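You operate a simulated robot arm through the tools that you are given. There is no shell and no other tool. Be economical: measure what you need, move in short steps, check, and stop when the job is done.

You are at the controls of a simulated two-armed robot. One attempt, no reset.

## Task
Sign out the wrench that the sheet names and lock up again.
Fine: it is in the black cart's top red drawer; lay it on the cart top, shut the drawer, tick OUT with the cart's blue marker and put that back; the red bar is the lock. Set down upright: blue marker. Where these are worked on the way, their far stop is far enough and under half their travel is too little: top red drawer.

It is judged by the outcome, as a careful person would: the job done as asked, and still so three seconds after it is handed in. It fails if anything else is knocked over, pushed out of place, dropped, spilled or broken. Flat cloth is picked up by pressing the open fingertips on it (5 to 10 N) and closing them slowly along it; thin cloth reads only 2 to 8 mm in the jaws.

## Robot
Two 6-joint arms with two-finger grippers on one trunk, on a base that drives. Base frame: it is fixed to the floor where the robot stands at the start and does not move with it; the origin is under the middle of the robot, x ahead of it, y to its left, z up. Readings come in mm, degrees, newtons and seconds.
The left shoulder is at the start at [70, 148, 1403], the right one opposite. With the tool pointing down near the work surface each hand reaches from about 200 to 500 mm from the robot's upright axis, wherever it stands, measured 20 degrees to its own side. Places, roughly: red bar of the black cart [600, 0, 700]; tool sheet [600, 400, 800]; top of the black cart [400, 600, 800]; top red drawer [400, 300, 700]. Payload 2.45 kg a hand.
The tool frame of a hand sits at the grasp point between the pads (the TCP): z along the fingers, y along the line on which they close. The tips reach 30 mm beyond it. Largest opening 106 mm; the body of the gripper starts 79 mm behind the TCP.
Orientation is that of the tool frame in the base frame, as [roll, pitch, yaw] about the fixed x, y, z axes, in that order (R = Rz(yaw) Ry(pitch) Rx(roll)). With the fingers straight down and closing along the base's y, the tool's x points along the base's -x, its y along +y and its z along -z.

## Interface
- The arms move only by the tool apply_moves. It takes "left_rows", "right_rows" or both (then of equal length, played together; a hand with none holds still); each is a list of rows, each a list of 7 numbers: the shift along the tool's x, y, z in mm, then the turn, a rotation vector about the tool's x, y, z in degrees, then the opening, from 0 (shut) to 1 (fully open). In form: [[dx, dy, dz, rx, ry, rz, jaw], ...]. A call has 1 to 20 rows; each row is the pose to reach, as a shift and turn from the pose commanded when the call began, along the tool's axes at that moment. Rows are played at 5 a second. More than 50 mm and 8.6 degrees between two rows, or a gripper value outside its range, and nothing of the call is played. A pose out of reach is approached as far as the arm can. The call stops where the force on the tool passes 40 N (or 10 N more than at its start, if that is more) or the arm is blocked; 0.2 s more then pass. The fingers move at their own pace (about 72 mm/s each) and stop on an object; they squeeze with about 26 N. The grip force told is the motor's: it shows also when the fingers shut on nothing. Time passes only in rows, and 0.2 s behind the last, so rows that repeat a pose let the fingers close. The reply holds the time, the measured pose of the TCP, the force on the tool along the base axes, the opening and the grip force, in the units named above and with some noise, with the torque about the TCP (base axes, N m) and any sound that the robot's microphone picked up.
- Cameras (640 x 400 px; columns grow to the right, rows downward): "scene" is now at [96.1, 36.3, 1600.2]; the picture's right is [0.55, -0.83, -0.00], its down [-0.75, -0.50, -0.45] and it looks along [0.37, 0.25, -0.90] (base axes); focal length 262 px, centre (320, 200). "left" rides on the left gripper at [76, 2, -106] in its tool frame; the picture's right is [-0.02, 1.00, 0.00], its down [-0.78, -0.02, -0.62] and it looks along [-0.62, -0.01, 0.78] (tool axes); focal length 247 px, centre (320, 200). "right" rides on the right gripper at [76, -2, -106] in its tool frame; the picture's right is [0.02, 1.00, 0.00], its down [-0.78, 0.02, -0.62] and it looks along [-0.62, 0.01, 0.78] (tool axes); focal length 247 px, centre (320, 200). There is no depth. A picture from a camera that has moved, and an enlarged one, comes with that camera's place and axes in the base frame and with its lens. The place of the scene camera against the robot may be out by one fixed shift of up to 12 mm in any direction.
- snapshot(camera): a new picture of that camera. No time passes.
- raise_lower(by): slides the trunk up (or, below 0, down) by that many mm; the arms and the scene camera ride with it, the base frame stays. It gives what a move gives, with no picture.
- roll_base(legs): drives the robot by 1 to 6 legs, each [ahead, left, turn to the left] in mm, mm and degrees, along the robot's own axes; the way and the turn of a leg run together, so that a leg with both is an arc; at most 1500 mm and 180 degrees a leg. The arms and the cameras ride along, it lands a little off, and it stops where it bumps. It gives what a move gives.
- head_to(pan, tilt): turns the head with the scene camera to pan (to the left, within 86 degrees either way) and tilt (down, from -29 to 69), counted from straight ahead of the robot. It gives what a move gives.
- close_up(camera, box): a new picture of the part [left, top, right, bottom] of that camera's present view, enlarged. No time passes.
- sign_off(): hands the job in; it is judged then, once.

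Work in short steps. Places have to be worked out from the pictures, the camera data and where the tool is seen: move nearer, look again, correct. Check each grasp and each placing, and mend what went wrong. You have 120 turns and 100 pictures in all, those below and enlarged ones among them. Open the grippers and draw the arms clear of the work before you hand the job in, unless the task says otherwise; then end with one line.

The tools are called after "Call:" as name(argument=value, ...) on one line, values as JSON. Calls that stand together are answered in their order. apply_moves: Moves the arms, as the interface text tells. Its arguments: {"type":"object","properties":{"left_rows":{"type":"array","items":{"type":"array","items":{"type":"number"}}},"right_rows":{"type":"array","items":{"type":"array","items":{"type":"number"}}}},"required":[]} The other tools are called the same way: raise_lower (by) slides the trunk up or down; roll_base (legs) drives the base; head_to (pan, tilt) turns the head that bears the scene camera; snapshot (camera) takes a picture; close_up (camera, box) takes an enlarged picture of a part of a camera's view; sign_off () hands the job in.

At the start:

```text
clock: 0.0
left_ee_pos: [412.4, 441.8, 1141.7]
left_tcp_rot: [-179.9, 0.0, -180.0]
left_force: [-0.1, -0.2, 1.1]
left_wrist_torque: [-0.01, 0.01, -0.04]
left_grip_width: 106.2
left_grip_force: 0.0
right_ee_pos: [600.4, -53.5, 1043.5]
right_tcp_rot: [179.9, 0.0, -180.0]
right_force: [-0.1, 0.1, 1.1]
right_wrist_torque: [-0.03, 0.0, 0.01]
right_grip_width: 106.1
right_grip_force: 0.0
trunk travel left (down, up): [-876.0, 64.0]
robot x, y, heading: [0.5, -2.2, -0.0]
head pan, tilt: [33.7, 63.6]
```

scene: 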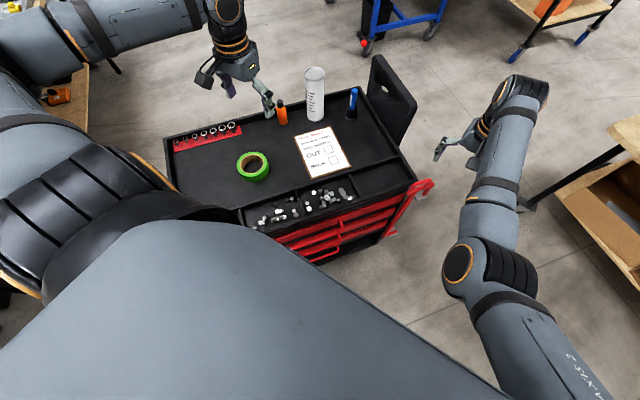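
right: 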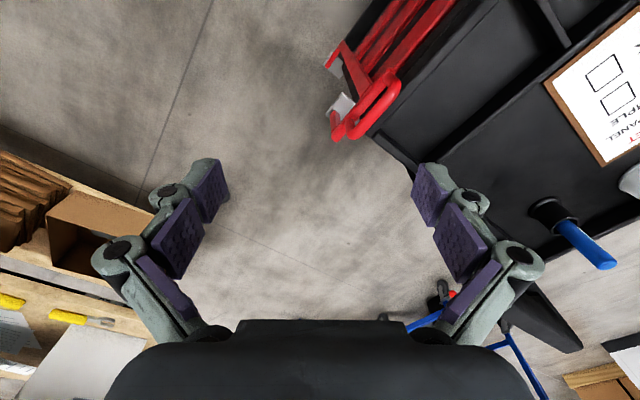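
left: 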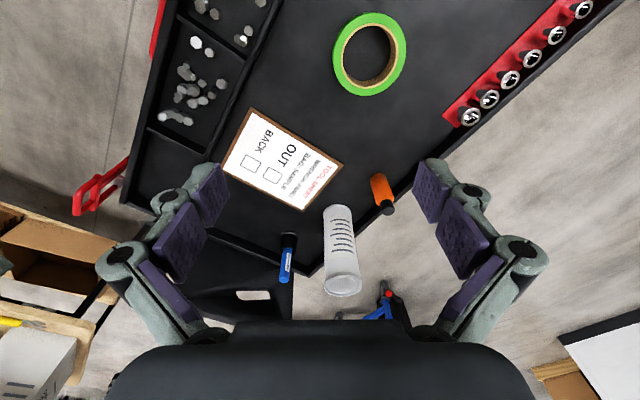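

I read the sheet first, enlarged, and look at the red bar and drawers.

Call:
close_up(camera="left", box=[200, 90, 360, 220])

Call:
close_up(camera="scene", box=[220, 110, 460, 270])

```text
3.08 times, centred on (280, 155) of left
camera zoom: at [336.7, 442.8, 1248.1], right [0.02, 1.0, 0.0], down [0.78, -0.02, 0.62], along [0.62, -0.01, -0.78], focal length 760 px, centre (443, 338)
```

zoom: 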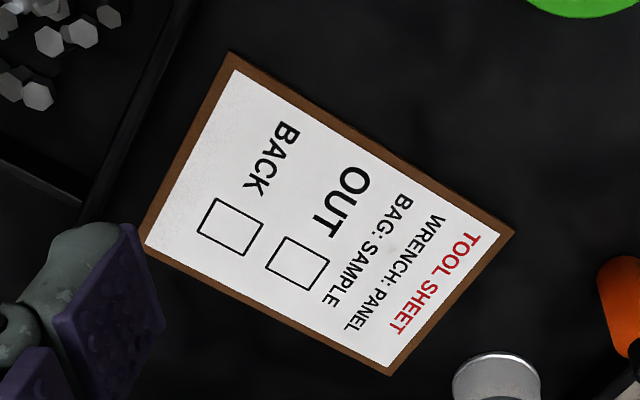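

```text
2.50 times, centred on (340, 190) of scene
camera zoom: at [96.1, 36.3, 1600.2], right [0.55, -0.83, 0.0], down [-0.75, -0.5, -0.45], along [0.37, 0.25, -0.9], focal length 656 px, centre (270, 225)
```

zoom: 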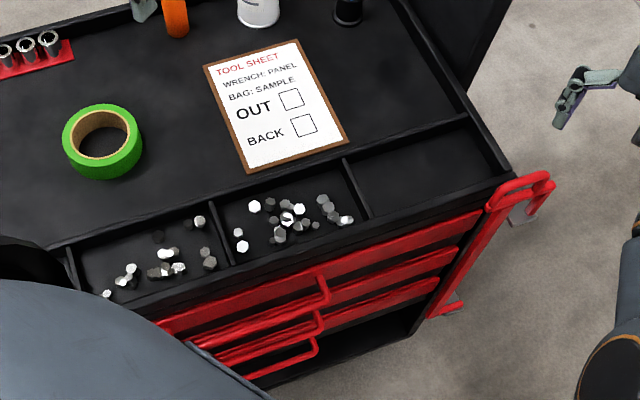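

The sheet names the PANEL wrench. The cart's front faces roughly along (-0.73,-0.69), so I turn the robot 43° left to square up to it, hands staying above everything within their radius.

Call:
roll_base(legs=[[0, 0, 43]])

Call:
head_to(pan=0, tilt=55)

Call:
snapshot(camera="scene")

```text
clock: 2.4
left_ee_pos: [2.3, 603.2, 1141.8]
left_tcp_rot: [-180.0, 0.0, -137.1]
left_force: [0.5, -0.5, -0.1]
left_wrist_torque: [0.03, 0.02, 0.01]
left_grip_width: 106.2
left_grip_force: 0.0
right_ee_pos: [476.0, 370.3, 1044.9]
right_tcp_rot: [180.0, 0.0, -137.1]
right_force: [-0.5, -0.1, -0.2]
right_wrist_torque: [-0.03, -0.06, -0.04]
right_grip_width: 106.0
right_grip_force: 0.0
trunk travel left (down, up): [-876.0, 64.0]
robot x, y, heading: [3.3, 0.7, 43.1]
head pan, tilt: [33.7, 63.6]
```

```text
clock: 3.4
left_ee_pos: [0.6, 605.3, 1142.9]
left_tcp_rot: [-180.0, 0.0, -137.0]
left_force: [0.6, -0.2, 0.6]
left_wrist_torque: [0.02, 0.0, 0.01]
left_grip_width: 105.9
left_grip_force: 0.1
right_ee_pos: [476.8, 370.0, 1044.4]
right_tcp_rot: [180.0, 0.0, -137.1]
right_force: [0.6, 0.3, -0.3]
right_wrist_torque: [0.0, 0.03, -0.01]
right_grip_width: 106.2
right_grip_force: 0.0
trunk travel left (down, up): [-876.0, 64.0]
robot x, y, heading: [-1.4, 0.4, 43.1]
head pan, tilt: [0.0, 55.0]
```

```text
94 pictures are left
camera scene: at [83.2, 85.1, 1610.2], right [0.68, -0.73, 0.0], down [-0.6, -0.56, -0.57], along [0.42, 0.39, -0.82], focal length 262 px, centre (320, 200)
```

scene: 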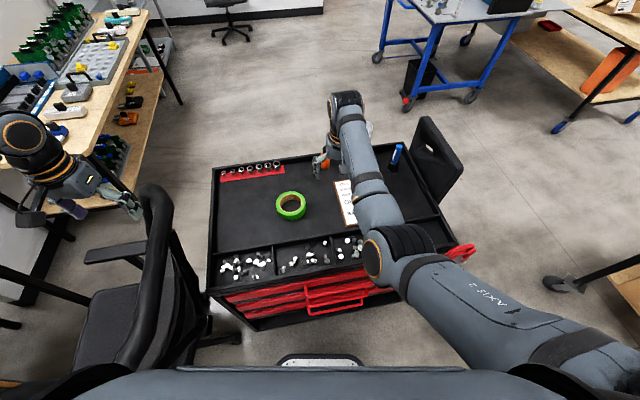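

The true front line of the cart runs about 11° more; there is a chair at left. I pull the left hand in toward the body first, then turn the rest and back off from the cart front.

Call:
apply_moves(left_rows=[[40, -20, 0, 0, 0, 0, 0.3], [80, -40, 0, 0, 0, 0, 0.3], [120, -60, 0, 0, 0, 0, 0.3]], right_rows=[[20, 0, 0, 0, 0, 0, 0.3], [40, 0, 0, 0, 0, 0, 0.3], [60, 0, 0, 0, 0, 0, 0.3]])

Call:
roll_base(legs=[[-150, 0, 0], [0, 0, 11], [-200, 0, 0]])

Call:
snapshot(camera="scene")

```text
clock: 4.4
left_ee_pos: [28.5, 541.0, 1133.8]
left_tcp_rot: [-180.0, 0.0, -137.1]
left_force: [-0.9, -0.3, -0.9]
left_wrist_torque: [-0.02, -0.03, 0.01]
left_grip_width: 31.9
left_grip_force: 0.0
left hand out of reach, approached as far as the arm can: row 1, 2, 3
right_ee_pos: [500.7, 293.7, 1046.4]
right_tcp_rot: [-173.8, 2.1, -140.6]
right_force: [-0.1, 0.3, -0.2]
right_wrist_torque: [-0.02, 0.02, -0.02]
right_grip_width: 31.9
right_grip_force: 0.0
right hand out of reach, approached as far as the arm can: row 3
trunk travel left (down, up): [-876.0, 64.0]
robot x, y, heading: [-4.4, 2.7, 43.2]
head pan, tilt: [0.0, 55.0]
stopped in row 3 (right hand): the arm was blocked; the commanded pose is now the measured one
```

```text
clock: 7.7
left_ee_pos: [-299.3, 271.7, 1134.9]
left_tcp_rot: [-180.0, -0.2, -126.1]
left_force: [-0.1, 0.3, 0.1]
left_wrist_torque: [-0.07, 0.03, 0.0]
left_grip_width: 31.9
left_grip_force: 0.2
right_ee_pos: [211.2, 119.2, 1044.1]
right_tcp_rot: [-173.9, 1.9, -129.6]
right_force: [0.3, 0.5, -1.0]
right_wrist_torque: [-0.04, 0.02, 0.0]
right_grip_width: 31.8
right_grip_force: 0.0
trunk travel left (down, up): [-876.0, 64.0]
robot x, y, heading: [-225.1, -264.1, 54.1]
head pan, tilt: [0.0, 55.0]
```

```text
93 pictures are left
camera scene: at [-158.7, -159.4, 1609.8], right [0.81, -0.59, 0.0], down [-0.48, -0.66, -0.57], along [0.34, 0.46, -0.82], focal length 262 px, centre (320, 200)
```

scene: 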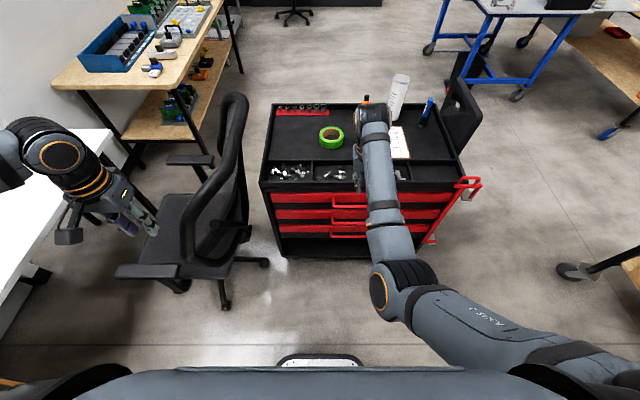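

Cart is now squared up, front about 770 mm ahead of the axis. I look closely at the lock bar and the drawer handles.

Call:
close_up(camera="scene", box=[380, 150, 540, 270])

Call:
close_up(camera="scene", box=[250, 90, 410, 270])

```text
3.33 times, centred on (460, 210) of scene
camera zoom: at [-158.7, -159.4, 1609.8], right [0.81, -0.59, 0.0], down [-0.48, -0.66, -0.57], along [0.34, 0.46, -0.82], focal length 874 px, centre (-147, 167)
```

zoom: 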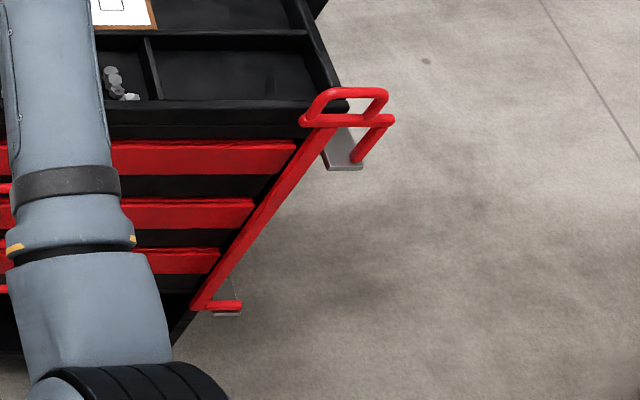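

```text
2.22 times, centred on (330, 180) of scene
camera zoom: at [-158.7, -159.4, 1609.8], right [0.81, -0.59, 0.0], down [-0.48, -0.66, -0.57], along [0.34, 0.46, -0.82], focal length 583 px, centre (298, 244)
```

zoom: 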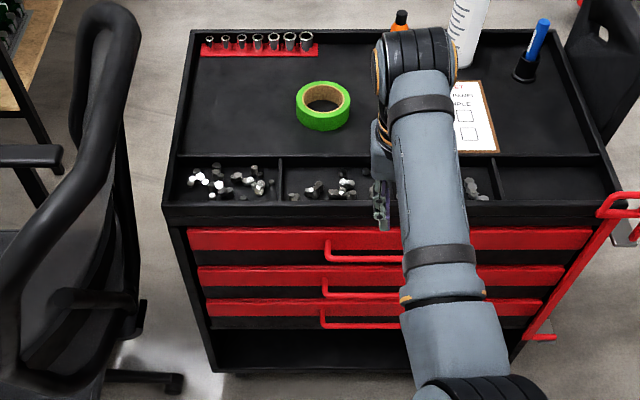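

The lock is a vertical red bar on side brackets with a top loop handle. I strafe right so the bar is in front of the right arm and drop the trunk some for a lower view.

Call:
roll_base(legs=[[0, -430, 0]])

Call:
raise_lower(by=-250)

Call:
head_to(pan=-10, tilt=40)

Call:
snapshot(camera="scene")

Call:
snapshot(camera="right")

```text
clock: 10.3
left_ee_pos: [46.2, 16.6, 1135.1]
left_tcp_rot: [-179.9, 0.0, -126.0]
left_force: [-0.5, 0.1, 0.0]
left_wrist_torque: [-0.01, 0.02, -0.01]
left_grip_width: 31.8
left_grip_force: 0.2
right_ee_pos: [555.9, -134.9, 1046.1]
right_tcp_rot: [-173.9, 2.2, -129.6]
right_force: [-0.5, 0.8, 0.1]
right_wrist_torque: [0.0, 0.02, -0.03]
right_grip_width: 31.8
right_grip_force: 0.1
trunk travel left (down, up): [-876.0, 64.0]
robot x, y, heading: [120.8, -516.9, 54.0]
head pan, tilt: [0.0, 55.0]
```

```text
clock: 12.9
left_ee_pos: [46.8, 16.4, 885.0]
left_tcp_rot: [-179.9, 0.1, -125.9]
left_force: [-0.3, -0.3, 0.0]
left_wrist_torque: [-0.01, 0.0, -0.02]
left_grip_width: 31.6
left_grip_force: 0.0
right_ee_pos: [558.4, -136.8, 795.7]
right_tcp_rot: [-174.0, 2.0, -129.7]
right_force: [0.3, -0.2, 0.7]
right_wrist_torque: [-0.03, 0.01, -0.02]
right_grip_width: 31.7
right_grip_force: 0.0
trunk travel left (down, up): [-626.0, 314.0]
robot x, y, heading: [121.3, -519.1, 54.1]
head pan, tilt: [0.0, 55.0]
```

```text
clock: 13.7
left_ee_pos: [47.0, 16.5, 885.0]
left_tcp_rot: [-180.0, 0.1, -126.0]
left_force: [-0.5, -0.3, 0.0]
left_wrist_torque: [-0.04, 0.01, -0.01]
left_grip_width: 31.8
left_grip_force: 0.1
right_ee_pos: [557.7, -134.1, 795.4]
right_tcp_rot: [-173.9, 2.1, -129.5]
right_force: [-0.6, 1.0, 0.2]
right_wrist_torque: [0.03, -0.01, -0.02]
right_grip_width: 31.6
right_grip_force: 0.0
trunk travel left (down, up): [-626.0, 314.0]
robot x, y, heading: [121.9, -518.4, 54.0]
head pan, tilt: [-10.0, 40.0]
```

```text
90 pictures are left
camera scene: at [205.3, -415.5, 1380.9], right [0.7, -0.72, 0.0], down [-0.46, -0.45, -0.77], along [0.55, 0.53, -0.64], focal length 262 px, centre (320, 200)
```

scene: 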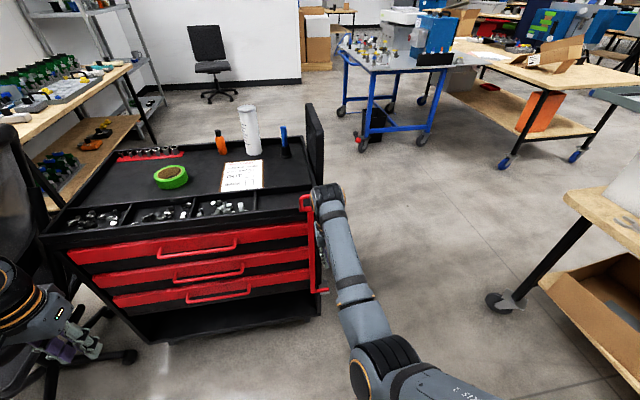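

```text
89 pictures are left
camera right: at [499.3, -191.8, 898.0], right [-0.78, 0.62, -0.11], down [0.42, 0.64, 0.64], along [0.47, 0.46, -0.76], focal length 247 px, centre (320, 200)
```

right: 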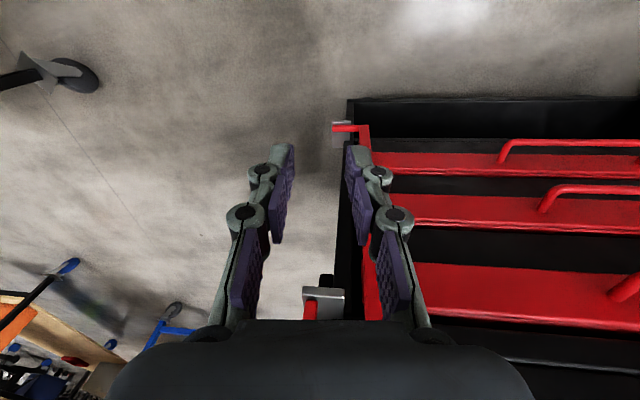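

The right arm hides the bar; I shift that hand to the right and look at the bar enlarged.

Call:
apply_moves(right_rows=[[0, -40, 0, 0, 0, 0, 0.6], [0, -80, 0, 0, 0, 0, 0.6], [0, -120, 0, 0, 0, 0, 0.6], [0, -160, 0, 0, 0, 0, 0.6], [0, -200, 0, 0, 0, 0, 0.6]])

Call:
close_up(camera="scene", box=[250, 170, 410, 310])

Call:
snapshot(camera="right")

```text
clock: 14.8
left_ee_pos: [45.6, 16.1, 885.5]
left_tcp_rot: [179.9, -0.1, -125.9]
left_force: [0.3, 0.6, 0.5]
left_wrist_torque: [0.0, 0.01, 0.03]
left_grip_width: 31.9
left_grip_force: 0.1
right_ee_pos: [709.3, -263.1, 817.3]
right_tcp_rot: [-174.1, 1.9, -129.6]
right_force: [0.8, -0.5, 0.7]
right_wrist_torque: [-0.03, 0.02, 0.02]
right_grip_width: 63.9
right_grip_force: 0.1
trunk travel left (down, up): [-626.0, 314.0]
robot x, y, heading: [120.4, -516.4, 54.2]
head pan, tilt: [-10.0, 40.0]
```

```text
2.86 times, centred on (330, 240) of scene
camera zoom: at [206.4, -416.5, 1380.9], right [0.7, -0.72, 0.0], down [-0.46, -0.45, -0.77], along [0.55, 0.53, -0.64], focal length 750 px, centre (291, 86)
```

zoom: 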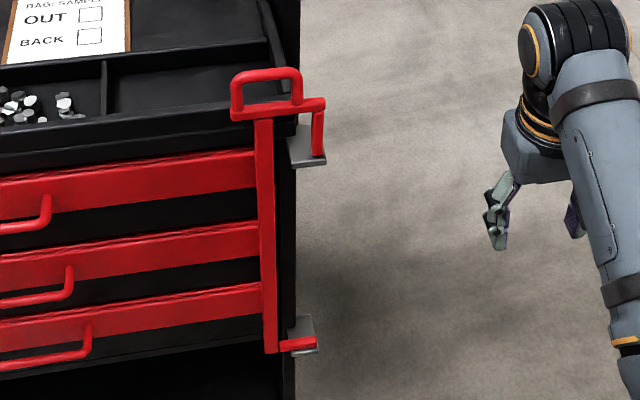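

```text
87 pictures are left
camera right: at [653.0, -319.4, 919.8], right [-0.78, 0.62, -0.11], down [0.42, 0.64, 0.64], along [0.47, 0.46, -0.76], focal length 247 px, centre (320, 200)
```

right: 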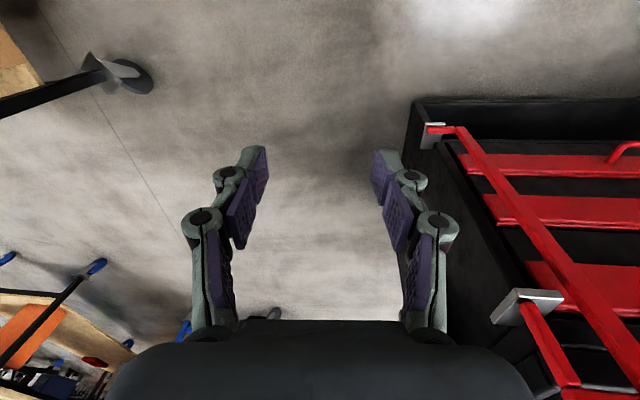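

The bar has pins sitting in side brackets; I enlarge the right hand's view of them to judge whether it lifts out or swings.

Call:
close_up(camera="right", box=[480, 270, 640, 400])

Call:
close_up(camera="right", box=[400, 100, 500, 170])

```text
3.08 times, centred on (560, 335) of right
camera zoom: at [653.0, -319.4, 919.8], right [-0.78, 0.62, -0.11], down [0.42, 0.64, 0.64], along [0.47, 0.46, -0.76], focal length 760 px, centre (-418, -215)
```

zoom: 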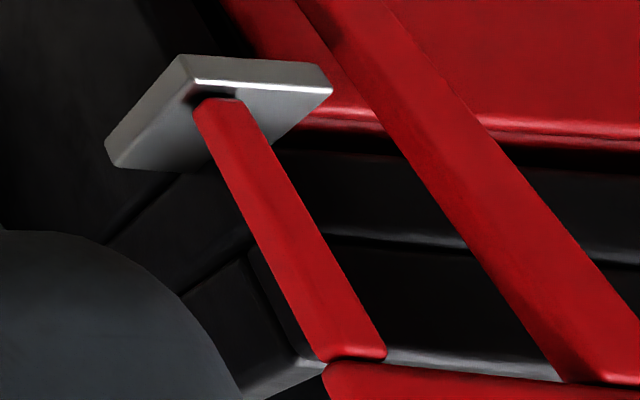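

```text
5.71 times, centred on (450, 135) of right
camera zoom: at [653.0, -319.4, 919.8], right [-0.78, 0.62, -0.11], down [0.42, 0.64, 0.64], along [0.47, 0.46, -0.76], focal length 1411 px, centre (-423, 571)
```

zoom: 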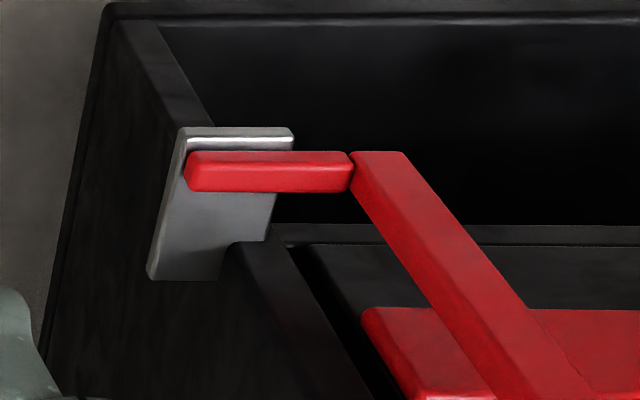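

The bar's top peg drops into the bracket, so it lifts out by its loop handle, which I triangulate at about (610, 13, 900). I raise the trunk, square up 2° and drive closer so the loop is in tool-down reach of the right hand.

Call:
raise_lower(by=170)

Call:
roll_base(legs=[[0, 0, 2], [270, 40, 0]])

Call:
head_to(pan=-10, tilt=60)

Call:
snapshot(camera="scene")

Call:
snapshot(camera="right")

```text
clock: 16.8
left_ee_pos: [45.4, 16.1, 1056.4]
left_tcp_rot: [-179.9, 0.0, -126.0]
left_force: [0.1, -0.3, 0.4]
left_wrist_torque: [0.04, 0.01, 0.01]
left_grip_width: 31.6
left_grip_force: 0.1
right_ee_pos: [710.7, -261.0, 987.1]
right_tcp_rot: [-173.9, 2.0, -129.6]
right_force: [-0.3, 0.1, -0.6]
right_wrist_torque: [-0.02, 0.01, 0.02]
right_grip_width: 63.6
right_grip_force: 0.0
trunk travel left (down, up): [-796.0, 144.0]
robot x, y, heading: [120.6, -517.9, 54.2]
head pan, tilt: [-10.0, 40.0]
```

```text
clock: 19.1
left_ee_pos: [142.7, 256.8, 1055.9]
left_tcp_rot: [-180.0, 0.0, -123.9]
left_force: [-0.2, -1.0, -0.4]
left_wrist_torque: [0.03, 0.0, 0.02]
left_grip_width: 31.8
left_grip_force: 0.0
right_ee_pos: [815.3, 2.8, 987.8]
right_tcp_rot: [-173.9, 2.0, -127.6]
right_force: [0.5, -0.1, 0.4]
right_wrist_torque: [0.03, -0.01, 0.03]
right_grip_width: 63.8
right_grip_force: 0.1
trunk travel left (down, up): [-796.0, 144.0]
robot x, y, heading: [236.9, -272.6, 55.9]
head pan, tilt: [-10.0, 40.0]
```

```text
clock: 19.9
left_ee_pos: [144.8, 258.8, 1056.2]
left_tcp_rot: [180.0, 0.0, -123.8]
left_force: [0.1, -0.4, -0.1]
left_wrist_torque: [0.0, 0.01, -0.02]
left_grip_width: 31.8
left_grip_force: 0.1
right_ee_pos: [818.3, 4.9, 987.4]
right_tcp_rot: [-173.9, 2.0, -127.5]
right_force: [0.5, -1.1, 0.3]
right_wrist_torque: [0.0, -0.04, -0.05]
right_grip_width: 63.7
right_grip_force: 0.1
trunk travel left (down, up): [-796.0, 144.0]
robot x, y, heading: [231.8, -271.7, 56.1]
head pan, tilt: [-10.0, 60.0]
```

```text
84 pictures are left
camera scene: at [306.0, -180.0, 1524.2], right [0.72, -0.69, 0.0], down [-0.6, -0.62, -0.5], along [0.35, 0.36, -0.87], focal length 262 px, centre (320, 200)
```

scene: 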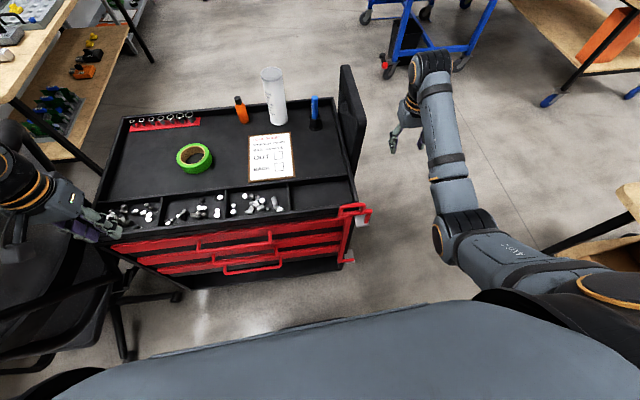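

```text
83 pictures are left
camera right: at [761.4, -54.2, 1089.7], right [-0.8, 0.59, -0.11], down [0.4, 0.65, 0.64], along [0.45, 0.47, -0.76], focal length 247 px, centre (320, 200)
```

right: 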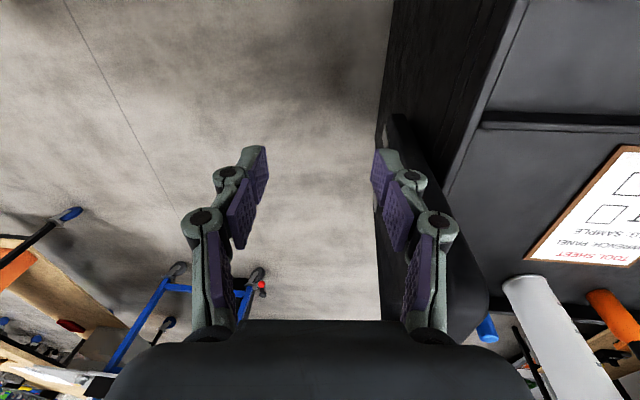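

Loop checks out near (607, 9, 900) from this view too. I straighten the right hand's orientation (yaw −123.9), then will move over the loop.

Call:
apply_moves(right_rows=[[0, 0, -10, -6.1, 2, -3.7, 1], [0, 0, -10, -6.1, 2, -3.7, 1]])

```text
clock: 20.5
left_ee_pos: [143.6, 258.4, 1055.5]
left_tcp_rot: [-180.0, 0.0, -123.8]
left_force: [-0.2, -0.1, -0.4]
left_wrist_torque: [0.03, 0.03, 0.01]
left_grip_width: 31.9
left_grip_force: 0.1
right_ee_pos: [817.1, 4.6, 994.5]
right_tcp_rot: [-180.0, -0.1, -123.9]
right_force: [-0.2, 0.2, -0.5]
right_wrist_torque: [-0.02, 0.02, 0.0]
right_grip_width: 105.9
right_grip_force: 0.0
trunk travel left (down, up): [-796.0, 144.0]
robot x, y, heading: [235.8, -271.5, 56.1]
head pan, tilt: [-10.0, 60.0]
```

Orientation is right. Now I carry the open hand over the loop at the safe height, stopping 20 mm short behind it to look.

Call:
apply_moves(right_rows=[[30, 40, 0, 0, 0, 0, 1], [60, 80, 0, 0, 0, 0, 1], [90, 120, 0, 0, 0, 0, 1], [115, 155, 0, 0, 0, 0, 1], [115, 176, 0, 0, 0, 0, 1], [115, 176, 0, 0, 0, 0, 1]])

Call:
snapshot(camera="right")

Call:
close_up(camera="scene", box=[270, 130, 430, 270])

```text
clock: 21.7
left_ee_pos: [146.0, 257.9, 1056.3]
left_tcp_rot: [179.9, -0.1, -123.9]
left_force: [0.8, -0.1, -1.0]
left_wrist_torque: [0.01, 0.05, 0.0]
left_grip_width: 31.8
left_grip_force: 0.0
right_ee_pos: [663.6, -14.8, 945.3]
right_tcp_rot: [-170.7, 1.0, -125.4]
right_force: [0.4, -0.3, -0.1]
right_wrist_torque: [0.03, 0.03, -0.02]
right_grip_width: 105.8
right_grip_force: 0.0
right hand out of reach, approached as far as the arm can: row 1, 2, 3, 4, 5, 6
trunk travel left (down, up): [-796.0, 144.0]
robot x, y, heading: [237.4, -273.3, 56.2]
head pan, tilt: [-10.0, 60.0]
stopped in row 6 (right hand): the arm was blocked; the commanded pose is now the measured one
```

```text
82 pictures are left
camera right: at [605.1, -71.1, 1048.5], right [-0.82, 0.56, -0.16], down [0.35, 0.7, 0.62], along [0.46, 0.45, -0.76], focal length 247 px, centre (320, 200)
```

right: 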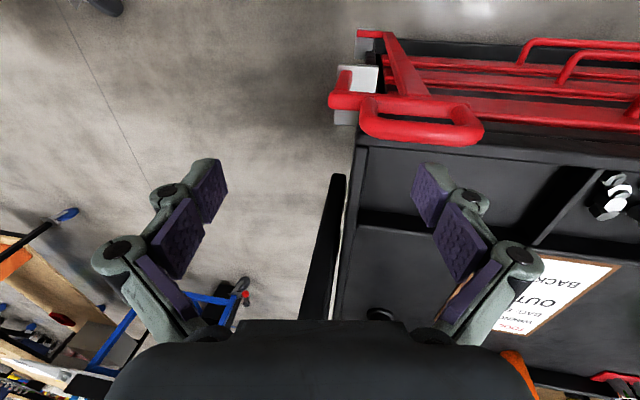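

```text
2.86 times, centred on (350, 200) of scene
camera zoom: at [308.9, -181.5, 1524.1], right [0.72, -0.69, 0.0], down [-0.6, -0.62, -0.5], along [0.34, 0.36, -0.87], focal length 750 px, centre (234, 200)
```

zoom: 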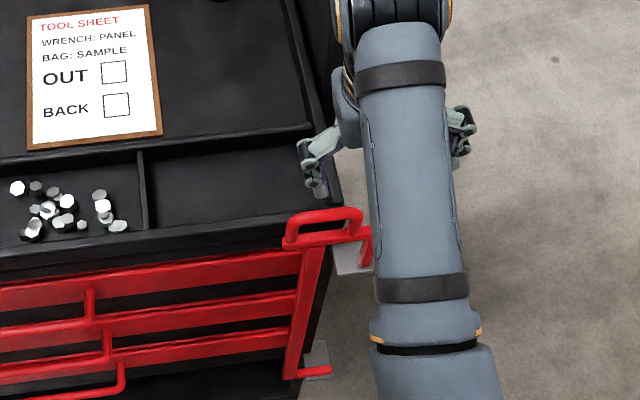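

Loop top now agrees in both views at about (608, 6, 900); the arm was short of room being too high for the shoulder. I raise the trunk 130 mm and straighten the hand.

Call:
raise_lower(by=135)

Call:
apply_moves(right_rows=[[0, 0, 20, -4.6, 0.5, -0.8, 1], [0, 0, 40, -9.3, 1, -1.5, 1], [0, 0, 60, -9.3, 1, -1.5, 1], [0, 0, 60, -9.3, 1, -1.5, 1]])

```text
clock: 23.4
left_ee_pos: [143.1, 258.0, 1190.3]
left_tcp_rot: [180.0, 0.0, -123.9]
left_force: [-0.6, 0.1, -0.6]
left_wrist_torque: [-0.02, 0.02, 0.02]
left_grip_width: 31.9
left_grip_force: 0.0
right_ee_pos: [660.6, -15.3, 1081.5]
right_tcp_rot: [-170.7, 1.0, -125.5]
right_force: [0.6, -0.6, 0.0]
right_wrist_torque: [0.0, -0.05, 0.02]
right_grip_width: 105.8
right_grip_force: 0.0
trunk travel left (down, up): [-931.0, 9.0]
robot x, y, heading: [238.1, -270.2, 56.0]
head pan, tilt: [-10.0, 60.0]
```

```text
clock: 24.4
left_ee_pos: [143.2, 259.1, 1189.8]
left_tcp_rot: [-179.9, 0.0, -123.9]
left_force: [0.8, -0.2, -0.9]
left_wrist_torque: [-0.01, 0.0, 0.03]
left_grip_width: 31.6
left_grip_force: 0.1
right_ee_pos: [667.8, -17.7, 1021.8]
right_tcp_rot: [179.9, 0.0, -123.9]
right_force: [-0.3, 0.2, -0.2]
right_wrist_torque: [0.03, 0.01, -0.03]
right_grip_width: 105.9
right_grip_force: 0.1
trunk travel left (down, up): [-931.0, 9.0]
robot x, y, heading: [236.0, -269.1, 55.9]
head pan, tilt: [-10.0, 60.0]
```

Now I center over the loop and descend to about 60 mm above it to check alignment.

Call:
apply_moves(right_rows=[[7, 32, 10, 0, 0, 0, 1], [14, 63, 30, 0, 0, 0, 1], [14, 63, 60, 0, 0, 0, 1], [14, 63, 60, 0, 0, 0, 1]])

Call:
snapshot(camera="right")

Call:
close_up(camera="scene", box=[270, 130, 430, 270])

```text
clock: 25.4
left_ee_pos: [144.5, 257.9, 1190.7]
left_tcp_rot: [179.9, 0.0, -123.9]
left_force: [0.2, -0.6, -0.2]
left_wrist_torque: [0.0, 0.05, -0.01]
left_grip_width: 31.7
left_grip_force: 0.0
right_ee_pos: [611.8, 2.4, 962.1]
right_tcp_rot: [-179.6, 0.0, -123.9]
right_force: [-0.2, -0.6, 0.0]
right_wrist_torque: [0.0, 0.01, 0.01]
right_grip_width: 106.0
right_grip_force: 0.1
trunk travel left (down, up): [-931.0, 9.0]
robot x, y, heading: [237.1, -271.1, 56.2]
head pan, tilt: [-10.0, 60.0]
```

```text
80 pictures are left
camera right: at [570.1, -61.7, 1067.2], right [-0.84, 0.54, -0.01], down [0.42, 0.66, 0.62], along [0.34, 0.52, -0.78], focal length 247 px, centre (320, 200)
```

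right: 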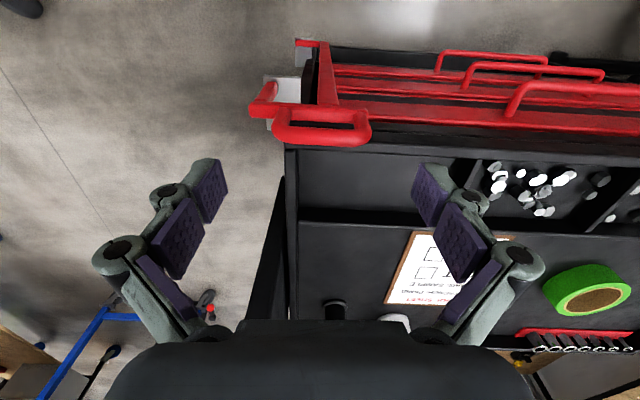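

```text
2.86 times, centred on (350, 200) of scene
camera zoom: at [305.6, -180.8, 1659.2], right [0.72, -0.69, 0.0], down [-0.6, -0.62, -0.5], along [0.35, 0.36, -0.87], focal length 750 px, centre (234, 200)
```

zoom: 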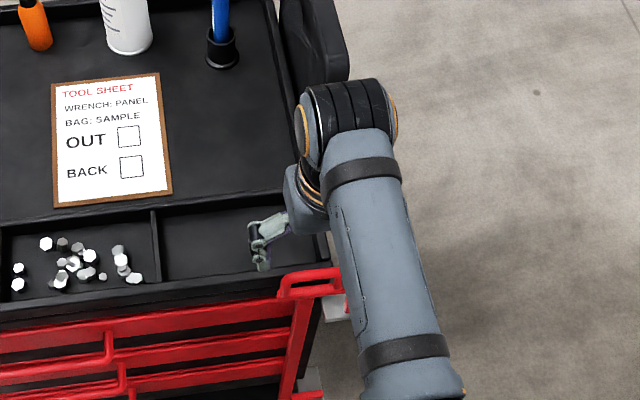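

Loop is centred between the fingers. I descend to TCP z≈900 and close on the loop's two legs.

Call:
apply_moves(right_rows=[[0, 0, 20, 0, 0, 0, 1], [0, 0, 40, 0, 0, 0, 1], [0, 0, 52, 0, 0, 0, 1], [0, 0, 62, 0, 0, 0, 1], [0, 0, 62, 0, 0, 0, 1]])

Call:
snapshot(camera="right")

```text
clock: 26.6
left_ee_pos: [144.0, 257.4, 1190.7]
left_tcp_rot: [180.0, 0.0, -123.9]
left_force: [-0.6, 0.3, -0.6]
left_wrist_torque: [-0.03, 0.02, 0.03]
left_grip_width: 31.7
left_grip_force: 0.1
right_ee_pos: [607.5, 4.7, 900.0]
right_tcp_rot: [179.9, 0.0, -123.9]
right_force: [-0.6, 0.1, 0.4]
right_wrist_torque: [0.05, 0.0, -0.02]
right_grip_width: 105.7
right_grip_force: 0.0
trunk travel left (down, up): [-931.0, 9.0]
robot x, y, heading: [237.0, -271.1, 55.7]
head pan, tilt: [-10.0, 60.0]
```

```text
78 pictures are left
camera right: at [566.9, -60.1, 1005.8], right [-0.84, 0.54, 0.0], down [0.42, 0.66, 0.62], along [0.33, 0.52, -0.78], focal length 247 px, centre (320, 200)
```

right: 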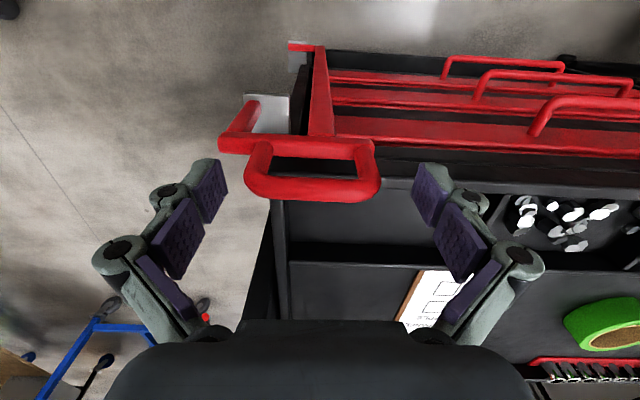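

Loop bar is right at the TCP (70 mm wide, arm 48 mm below). I go down 8 mm more and close on it.

Call:
apply_moves(right_rows=[[0, 0, 8, 0, 0, 0, 1], [0, 0, 8, 0, 0, 0, 0.7], [0, 0, 8, 0, 0, 0, 0.5], [0, 0, 8, 0, 0, 0, 0.4], [0, 0, 8, 0, 0, 0, 0.4], [0, 0, 8, 0, 0, 0, 0.4]])

```text
clock: 28.0
left_ee_pos: [146.0, 255.3, 1190.8]
left_tcp_rot: [179.9, -0.1, -123.8]
left_force: [-0.6, 1.1, -0.7]
left_wrist_torque: [0.02, 0.05, -0.01]
left_grip_width: 32.0
left_grip_force: 0.0
right_ee_pos: [611.3, 3.3, 893.2]
right_tcp_rot: [-180.0, 0.0, -123.9]
right_force: [17.7, -9.1, 12.0]
right_wrist_torque: [-0.91, -0.79, 0.21]
right_grip_width: 73.0
right_grip_force: 45.3
trunk travel left (down, up): [-931.0, 9.0]
robot x, y, heading: [239.3, -272.1, 56.0]
head pan, tilt: [-10.0, 60.0]
```

Gripped, 73 mm, with a 20 N sideways pull to the right: I ease the hand 3 mm right to centre it.

Call:
apply_moves(right_rows=[[0, -2, 0, 0, 0, 0, 0.4], [0, -3, -1, 0, 0, 0, 0.4], [0, -3, -1, 0, 0, 0, 0.4]])

```text
clock: 28.8
left_ee_pos: [145.0, 256.9, 1190.0]
left_tcp_rot: [179.9, 0.0, -123.9]
left_force: [0.0, -0.7, 0.5]
left_wrist_torque: [0.01, -0.01, 0.02]
left_grip_width: 32.0
left_grip_force: 0.2
right_ee_pos: [611.0, 3.2, 891.7]
right_tcp_rot: [179.9, -0.1, -123.9]
right_force: [10.5, -3.5, -0.1]
right_wrist_torque: [0.43, -1.03, 0.21]
right_grip_width: 73.1
right_grip_force: 44.7
trunk travel left (down, up): [-931.0, 9.0]
robot x, y, heading: [237.6, -272.1, 56.0]
head pan, tilt: [-10.0, 60.0]
```

Less load. Now I lift slowly 20 mm and watch forces.

Call:
apply_moves(right_rows=[[0, -1, -5, 0, 0, 0, 0.4], [0, -2, -10, 0, 0, 0, 0.4], [0, -2, -15, 0, 0, 0, 0.4], [0, -2, -20, 0, 0, 0, 0.4]])

Call:
snapshot(camera="right")

```text
clock: 29.3
left_ee_pos: [146.0, 262.0, 1189.0]
left_tcp_rot: [179.9, -0.3, -123.9]
left_force: [0.5, 0.0, 0.3]
left_wrist_torque: [-0.02, -0.04, -0.02]
left_grip_width: 31.8
left_grip_force: 0.1
right_ee_pos: [611.3, 3.0, 893.5]
right_tcp_rot: [179.9, -0.7, -123.7]
right_force: [9.6, 11.4, -28.9]
right_wrist_torque: [0.39, -0.36, 0.76]
right_grip_width: 72.9
right_grip_force: 44.8
trunk travel left (down, up): [-931.0, 9.0]
robot x, y, heading: [234.2, -272.6, 55.8]
head pan, tilt: [-10.0, 60.0]
stopped in row 2 (right hand): the force on the tool passed its limit at 44 N (the readings are from after the stop); the commanded pose is now the measured one
```

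```text
77 pictures are left
camera right: at [571.1, -61.7, 1000.3], right [-0.84, 0.54, 0.0], down [0.43, 0.67, 0.61], along [0.32, 0.52, -0.79], focal length 247 px, centre (320, 200)
```

right: 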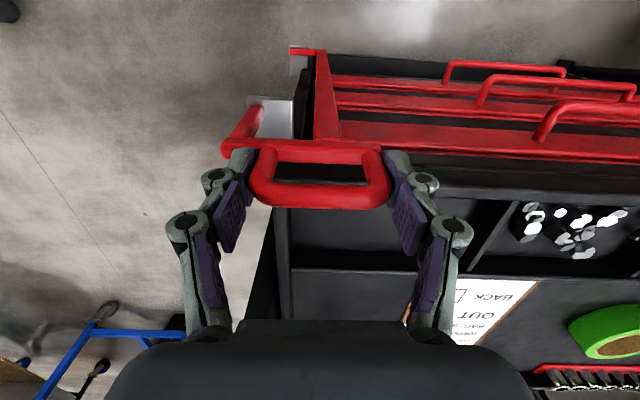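

The lift met 44 N within a couple of mm, so it may swing instead. I ease off the lift and test a gentle pull toward the robot.

Call:
apply_moves(right_rows=[[0, 0, 2, 0, 0, 0, 0.4], [3, 0, 2, 0, 0, 0, 0.4], [6, 0, 2, 0, 0, 0, 0.4], [10, 0, 2, 0, 0, 0, 0.4]])

```text
clock: 30.3
left_ee_pos: [146.2, 261.1, 1190.5]
left_tcp_rot: [179.9, -0.2, -123.9]
left_force: [0.9, 0.1, -0.7]
left_wrist_torque: [0.0, -0.03, 0.0]
left_grip_width: 31.5
left_grip_force: 0.1
right_ee_pos: [604.2, -8.1, 894.1]
right_tcp_rot: [179.7, -0.8, -123.9]
right_force: [12.7, 9.4, -8.1]
right_wrist_torque: [-0.31, -0.43, 0.7]
right_grip_width: 72.7
right_grip_force: 44.6
trunk travel left (down, up): [-931.0, 9.0]
robot x, y, heading: [240.0, -271.6, 56.4]
head pan, tilt: [-10.0, 60.0]
```

It moved ~12 mm toward me with little force; check whether the bar swings along with it.

Call:
snapshot(camera="right")

Call:
close_up(camera="scene", box=[290, 160, 410, 265])

```text
76 pictures are left
camera right: at [564.8, -71.8, 1000.6], right [-0.84, 0.54, 0.01], down [0.43, 0.67, 0.61], along [0.32, 0.52, -0.79], focal length 247 px, centre (320, 200)
```

right: 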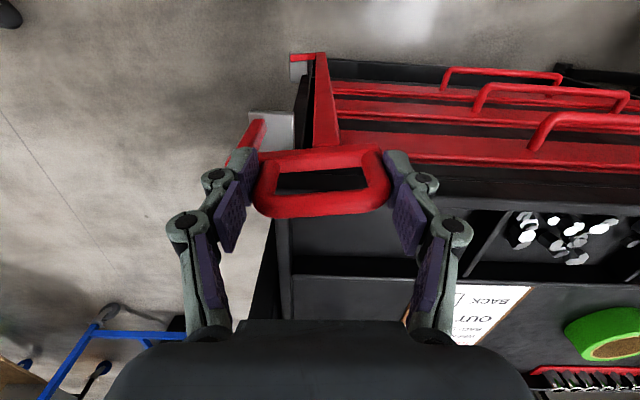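

```text
3.81 times, centred on (350, 212) of scene
camera zoom: at [309.6, -178.1, 1659.0], right [0.72, -0.69, 0.0], down [-0.6, -0.63, -0.5], along [0.34, 0.36, -0.87], focal length 999 px, centre (206, 152)
```

zoom: 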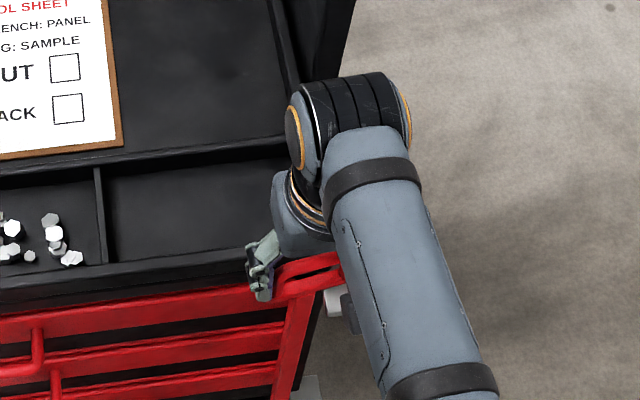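

The loop has yawed: the bar swings about its right-hand pegs (axis ≈ (654,−26)), like a gate. I follow that arc with the hand, turning along with it.

Call:
apply_moves(right_rows=[[1, 0, 0, 0, 0, -6, 0.4], [5.1, -1.2, 0, 0, 0, -12, 0.4], [10.2, -3.4, 0, 0, 0, -18, 0.4], [14.3, -5.6, 0, 0, 0, -25, 0.4], [18.9, -8.7, 0, 0, 0, -32, 0.4], [23.1, -12.2, 0, 0, 0, -39, 0.4], [23.1, -12.2, 0, 0, 0, -41, 0.4]])

Call:
snapshot(camera="right")

```text
clock: 31.9
left_ee_pos: [145.4, 256.6, 1192.6]
left_tcp_rot: [179.8, 0.0, -124.0]
left_force: [0.0, 0.4, 0.9]
left_wrist_torque: [0.0, 0.03, 0.02]
left_grip_width: 31.5
left_grip_force: 0.1
right_ee_pos: [600.6, -37.2, 893.7]
right_tcp_rot: [179.2, -0.3, -82.8]
right_force: [1.8, -18.3, -19.1]
right_wrist_torque: [-0.17, -0.55, -0.96]
right_grip_width: 72.9
right_grip_force: 44.5
trunk travel left (down, up): [-931.0, 9.0]
robot x, y, heading: [238.6, -269.6, 56.4]
head pan, tilt: [-10.0, 60.0]
```

```text
74 pictures are left
camera right: at [612.5, -112.3, 999.9], right [-0.99, -0.15, 0.02], down [-0.11, 0.78, 0.62], along [-0.1, 0.61, -0.79], focal length 247 px, centre (320, 200)
```

right: 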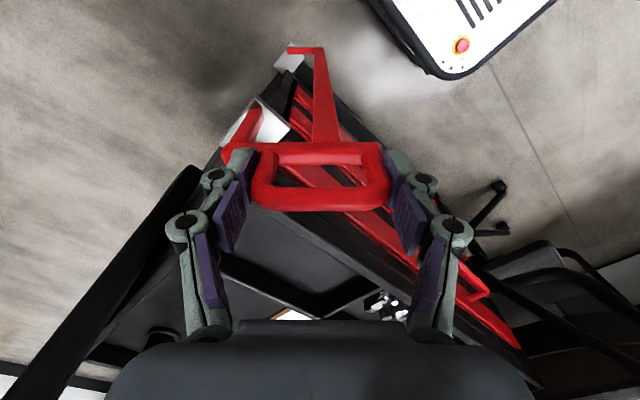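

The bar swings nicely, 41° out. I continue the arc another ~56°.

Call:
apply_moves(right_rows=[[6.7, -0.4, 1, 0, 0, -7, 0.4], [13.3, -1.6, 1, 0, 0, -14, 0.4], [19.7, -3.7, 1, 0, 0, -21, 0.4], [25.8, -6.4, 1, 0, 0, -28, 0.4], [31.5, -9.9, 1, 0, 0, -35, 0.4], [36.8, -14.1, 1, 0, 0, -42, 0.4], [41.5, -18.9, 1, 0, 0, -49, 0.4], [45.6, -24.2, 1, 0, 0, -56, 0.4], [45.6, -24.2, 1, 0, 0, -56, 0.4]])

Call:
snapshot(camera="right")

```text
clock: 33.9
left_ee_pos: [138.2, 259.5, 1189.8]
left_tcp_rot: [-179.8, 0.1, -123.9]
left_force: [-0.5, -0.4, 0.9]
left_wrist_torque: [0.03, 0.0, 0.02]
left_grip_width: 31.7
left_grip_force: 0.2
right_ee_pos: [624.2, -75.1, 895.4]
right_tcp_rot: [179.4, 0.6, -26.6]
right_force: [-32.0, 2.9, -13.4]
right_wrist_torque: [-0.27, 1.29, 0.12]
right_grip_width: 72.0
right_grip_force: 45.3
trunk travel left (down, up): [-931.0, 9.0]
robot x, y, heading: [241.0, -272.4, 56.3]
head pan, tilt: [-10.0, 60.0]
```

```text
73 pictures are left
camera right: at [694.1, -108.0, 1000.4], right [-0.43, -0.9, 0.01], down [-0.7, 0.34, 0.63], along [-0.57, 0.26, -0.78], focal length 247 px, centre (320, 200)
```

right: 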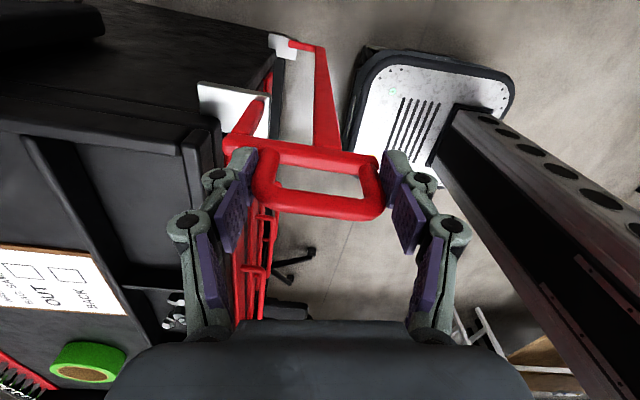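

The bar now stands ~97° out, clear of the drawers (30 N of stop resistance). I ease off, open, and rise off the loop.

Call:
apply_moves(right_rows=[[-3, 0, 0, 0, 0, 0, 0.4], [-3, 0, 0, 0, 0, 0, 0.8], [-3, 0, 0, 0, 0, 0, 0.9], [-3, 0, -30, 0, 0, 0, 0.9], [-3, 0, -70, 0, 0, 0, 0.9], [-3, 0, -110, 0, 0, 0, 0.9]])

Call:
snapshot(camera="right")

```text
clock: 35.3
left_ee_pos: [143.6, 258.1, 1190.1]
left_tcp_rot: [180.0, 0.0, -123.9]
left_force: [-0.1, 0.1, 0.2]
left_wrist_torque: [0.0, -0.02, -0.01]
left_grip_width: 31.9
left_grip_force: 0.0
right_ee_pos: [627.6, -74.3, 1005.3]
right_tcp_rot: [179.4, 0.4, -26.8]
right_force: [-0.3, 0.9, 0.0]
right_wrist_torque: [-0.01, -0.03, 0.02]
right_grip_width: 95.8
right_grip_force: 0.1
trunk travel left (down, up): [-931.0, 9.0]
robot x, y, heading: [238.0, -272.4, 56.1]
head pan, tilt: [-10.0, 60.0]
```

```text
72 pictures are left
camera right: at [697.7, -107.7, 1109.8], right [-0.43, -0.9, 0.01], down [-0.7, 0.34, 0.63], along [-0.57, 0.26, -0.78], focal length 247 px, centre (320, 200)
```

right: 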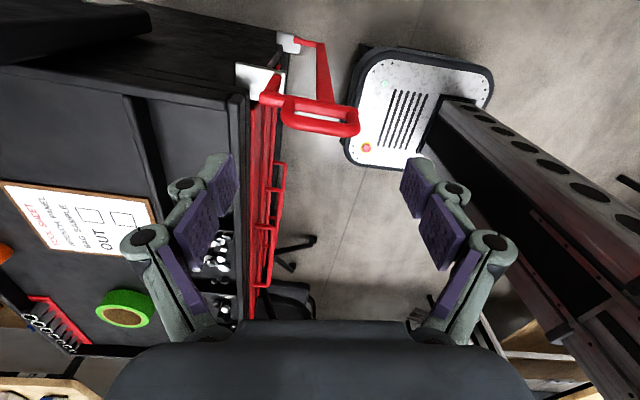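

The bar stays put. Now the drawer: I bring the left hand over the top handle's area (about 240 mm lower) with closed fingers to look at the handle's gap.

Call:
apply_moves(left_rows=[[-2, -25, 40, 0, 0, 0, 0.1], [-4, -50, 80, 0, 0, 0, 0.1], [-6, -75, 120, 0, 0, 0, 0], [-8, -100, 160, 0, 0, 0, 0], [-10, -125, 200, 0, 0, 0, 0], [-13, -151, 230, 0, 0, 0, 0], [-13, -151, 230, 0, 0, 0, 0]])

Call:
snapshot(camera="left")

Call:
snapshot(camera="scene")

```text
clock: 36.9
left_ee_pos: [164.4, 195.9, 998.0]
left_tcp_rot: [-180.0, -0.1, -123.8]
left_force: [0.3, -0.2, 0.4]
left_wrist_torque: [-0.02, 0.0, -0.02]
left_grip_width: 0.0
left_grip_force: 25.8
left hand out of reach, approached as far as the arm can: row 3, 4, 5, 6, 7
right_ee_pos: [627.7, -73.3, 1004.4]
right_tcp_rot: [179.4, 0.2, -26.8]
right_force: [-0.8, 0.4, -0.8]
right_wrist_torque: [0.02, -0.02, -0.03]
right_grip_width: 95.6
right_grip_force: 0.0
trunk travel left (down, up): [-931.0, 9.0]
robot x, y, heading: [237.0, -270.8, 56.0]
head pan, tilt: [-10.0, 60.0]
```

```text
71 pictures are left
camera left: at [121.5, 134.8, 1102.8], right [-0.82, 0.57, 0.0], down [0.45, 0.64, 0.62], along [0.36, 0.51, -0.78], focal length 247 px, centre (320, 200)
```

left: 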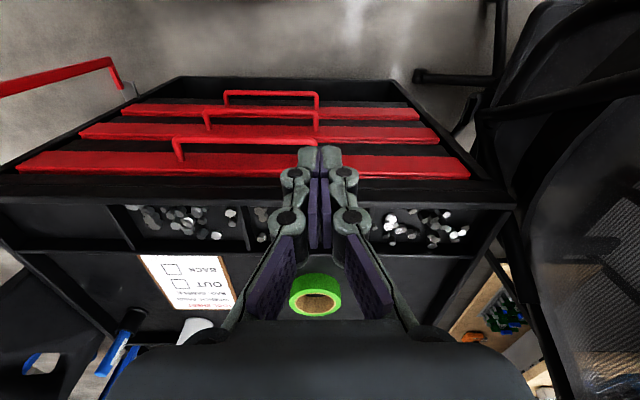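

```text
70 pictures are left
camera scene: at [304.0, -179.7, 1659.2], right [0.72, -0.69, 0.0], down [-0.6, -0.62, -0.5], along [0.35, 0.36, -0.87], focal length 262 px, centre (320, 200)
```

scene: 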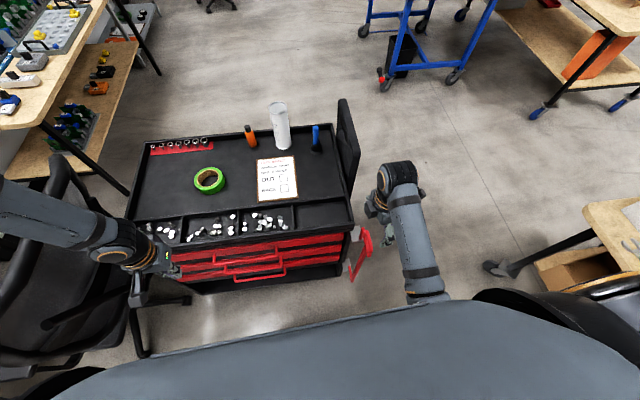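

The top handle spans tool y −215…0 and sits ~83 mm ahead with ~40 mm standoff. I lower the hand first, then go right 107 toward the handle centre, to check at lower height.

Call:
apply_moves(left_rows=[[0, 0, 40, 0, 0, 0, 0], [0, 0, 80, 0, 0, 0, 0], [0, -35, 110, 0, 0, 0, 0], [0, -70, 130, 0, 0, 0, 0], [-15, -107, 140, 0, 0, 0, 0], [-30, -107, 140, 0, 0, 0, 0], [-30, -107, 140, 0, 0, 0, 0]])

Call:
snapshot(camera="left")

```text
clock: 38.5
left_ee_pos: [165.1, 175.8, 999.0]
left_tcp_rot: [-180.0, 0.1, -123.9]
left_force: [-0.4, -0.6, 0.3]
left_wrist_torque: [0.03, 0.02, 0.0]
left_grip_width: 0.1
left_grip_force: 25.8
left hand out of reach, approached as far as the arm can: row 1, 2, 3, 4, 5, 6, 7
right_ee_pos: [628.4, -75.7, 1004.3]
right_tcp_rot: [179.4, 0.4, -26.8]
right_force: [-0.2, -0.1, -0.4]
right_wrist_torque: [-0.01, -0.01, -0.01]
right_grip_width: 95.3
right_grip_force: 0.1
trunk travel left (down, up): [-931.0, 9.0]
robot x, y, heading: [237.4, -272.5, 56.0]
head pan, tilt: [-10.0, 60.0]
```

```text
69 pictures are left
camera left: at [121.5, 113.5, 1104.0], right [-0.82, 0.58, 0.0], down [0.45, 0.64, 0.62], along [0.36, 0.51, -0.78], focal length 247 px, centre (320, 200)
```

left: 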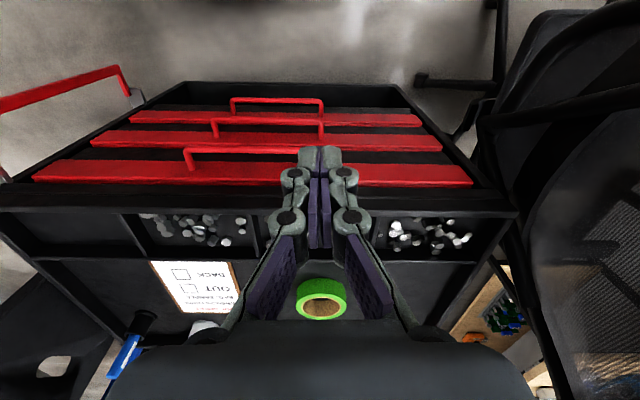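

The arm got stuck, so I need to know what pose is now commanded; I play a row up and outward (forward-left) to free it.

Call:
apply_moves(left_rows=[[0, 0, 0, 0, 0, 0, 0]])

```text
clock: 38.9
left_ee_pos: [162.9, 176.1, 997.0]
left_tcp_rot: [-179.9, 0.0, -123.9]
left_force: [-0.7, 0.4, 0.3]
left_wrist_torque: [0.0, -0.04, -0.01]
left_grip_width: 0.0
left_grip_force: 26.0
right_ee_pos: [629.1, -74.0, 1005.0]
right_tcp_rot: [179.4, 0.4, -26.8]
right_force: [0.1, -0.3, 0.0]
right_wrist_torque: [0.01, -0.02, -0.02]
right_grip_width: 95.1
right_grip_force: 0.0
trunk travel left (down, up): [-931.0, 9.0]
robot x, y, heading: [236.1, -274.6, 56.1]
head pan, tilt: [-10.0, 60.0]
```

Commanded equals measured. I try forward-right first at this height, then down.

Call:
apply_moves(left_rows=[[-40, 0, 0, 0, 0, 0, 0], [-60, -30, 0, 0, 0, 0, 0], [-60, -60, 20, 0, 0, 0, 0], [-60, -80, 60, 0, 0, 0, 0], [-60, -100, 100, 0, 0, 0, 0]])

```text
clock: 40.1
left_ee_pos: [165.5, 187.1, 996.7]
left_tcp_rot: [180.0, 0.1, -123.9]
left_force: [-0.3, -0.1, -0.6]
left_wrist_torque: [0.01, 0.01, 0.02]
left_grip_width: 0.0
left_grip_force: 25.9
left hand out of reach, approached as far as the arm can: row 1, 2, 3, 4, 5
right_ee_pos: [627.8, -74.1, 1004.8]
right_tcp_rot: [179.4, 0.4, -26.8]
right_force: [-1.1, -0.6, -0.4]
right_wrist_torque: [-0.01, 0.01, 0.02]
right_grip_width: 95.4
right_grip_force: 0.1
trunk travel left (down, up): [-931.0, 9.0]
robot x, y, heading: [239.5, -272.1, 56.0]
head pan, tilt: [-10.0, 60.0]
```

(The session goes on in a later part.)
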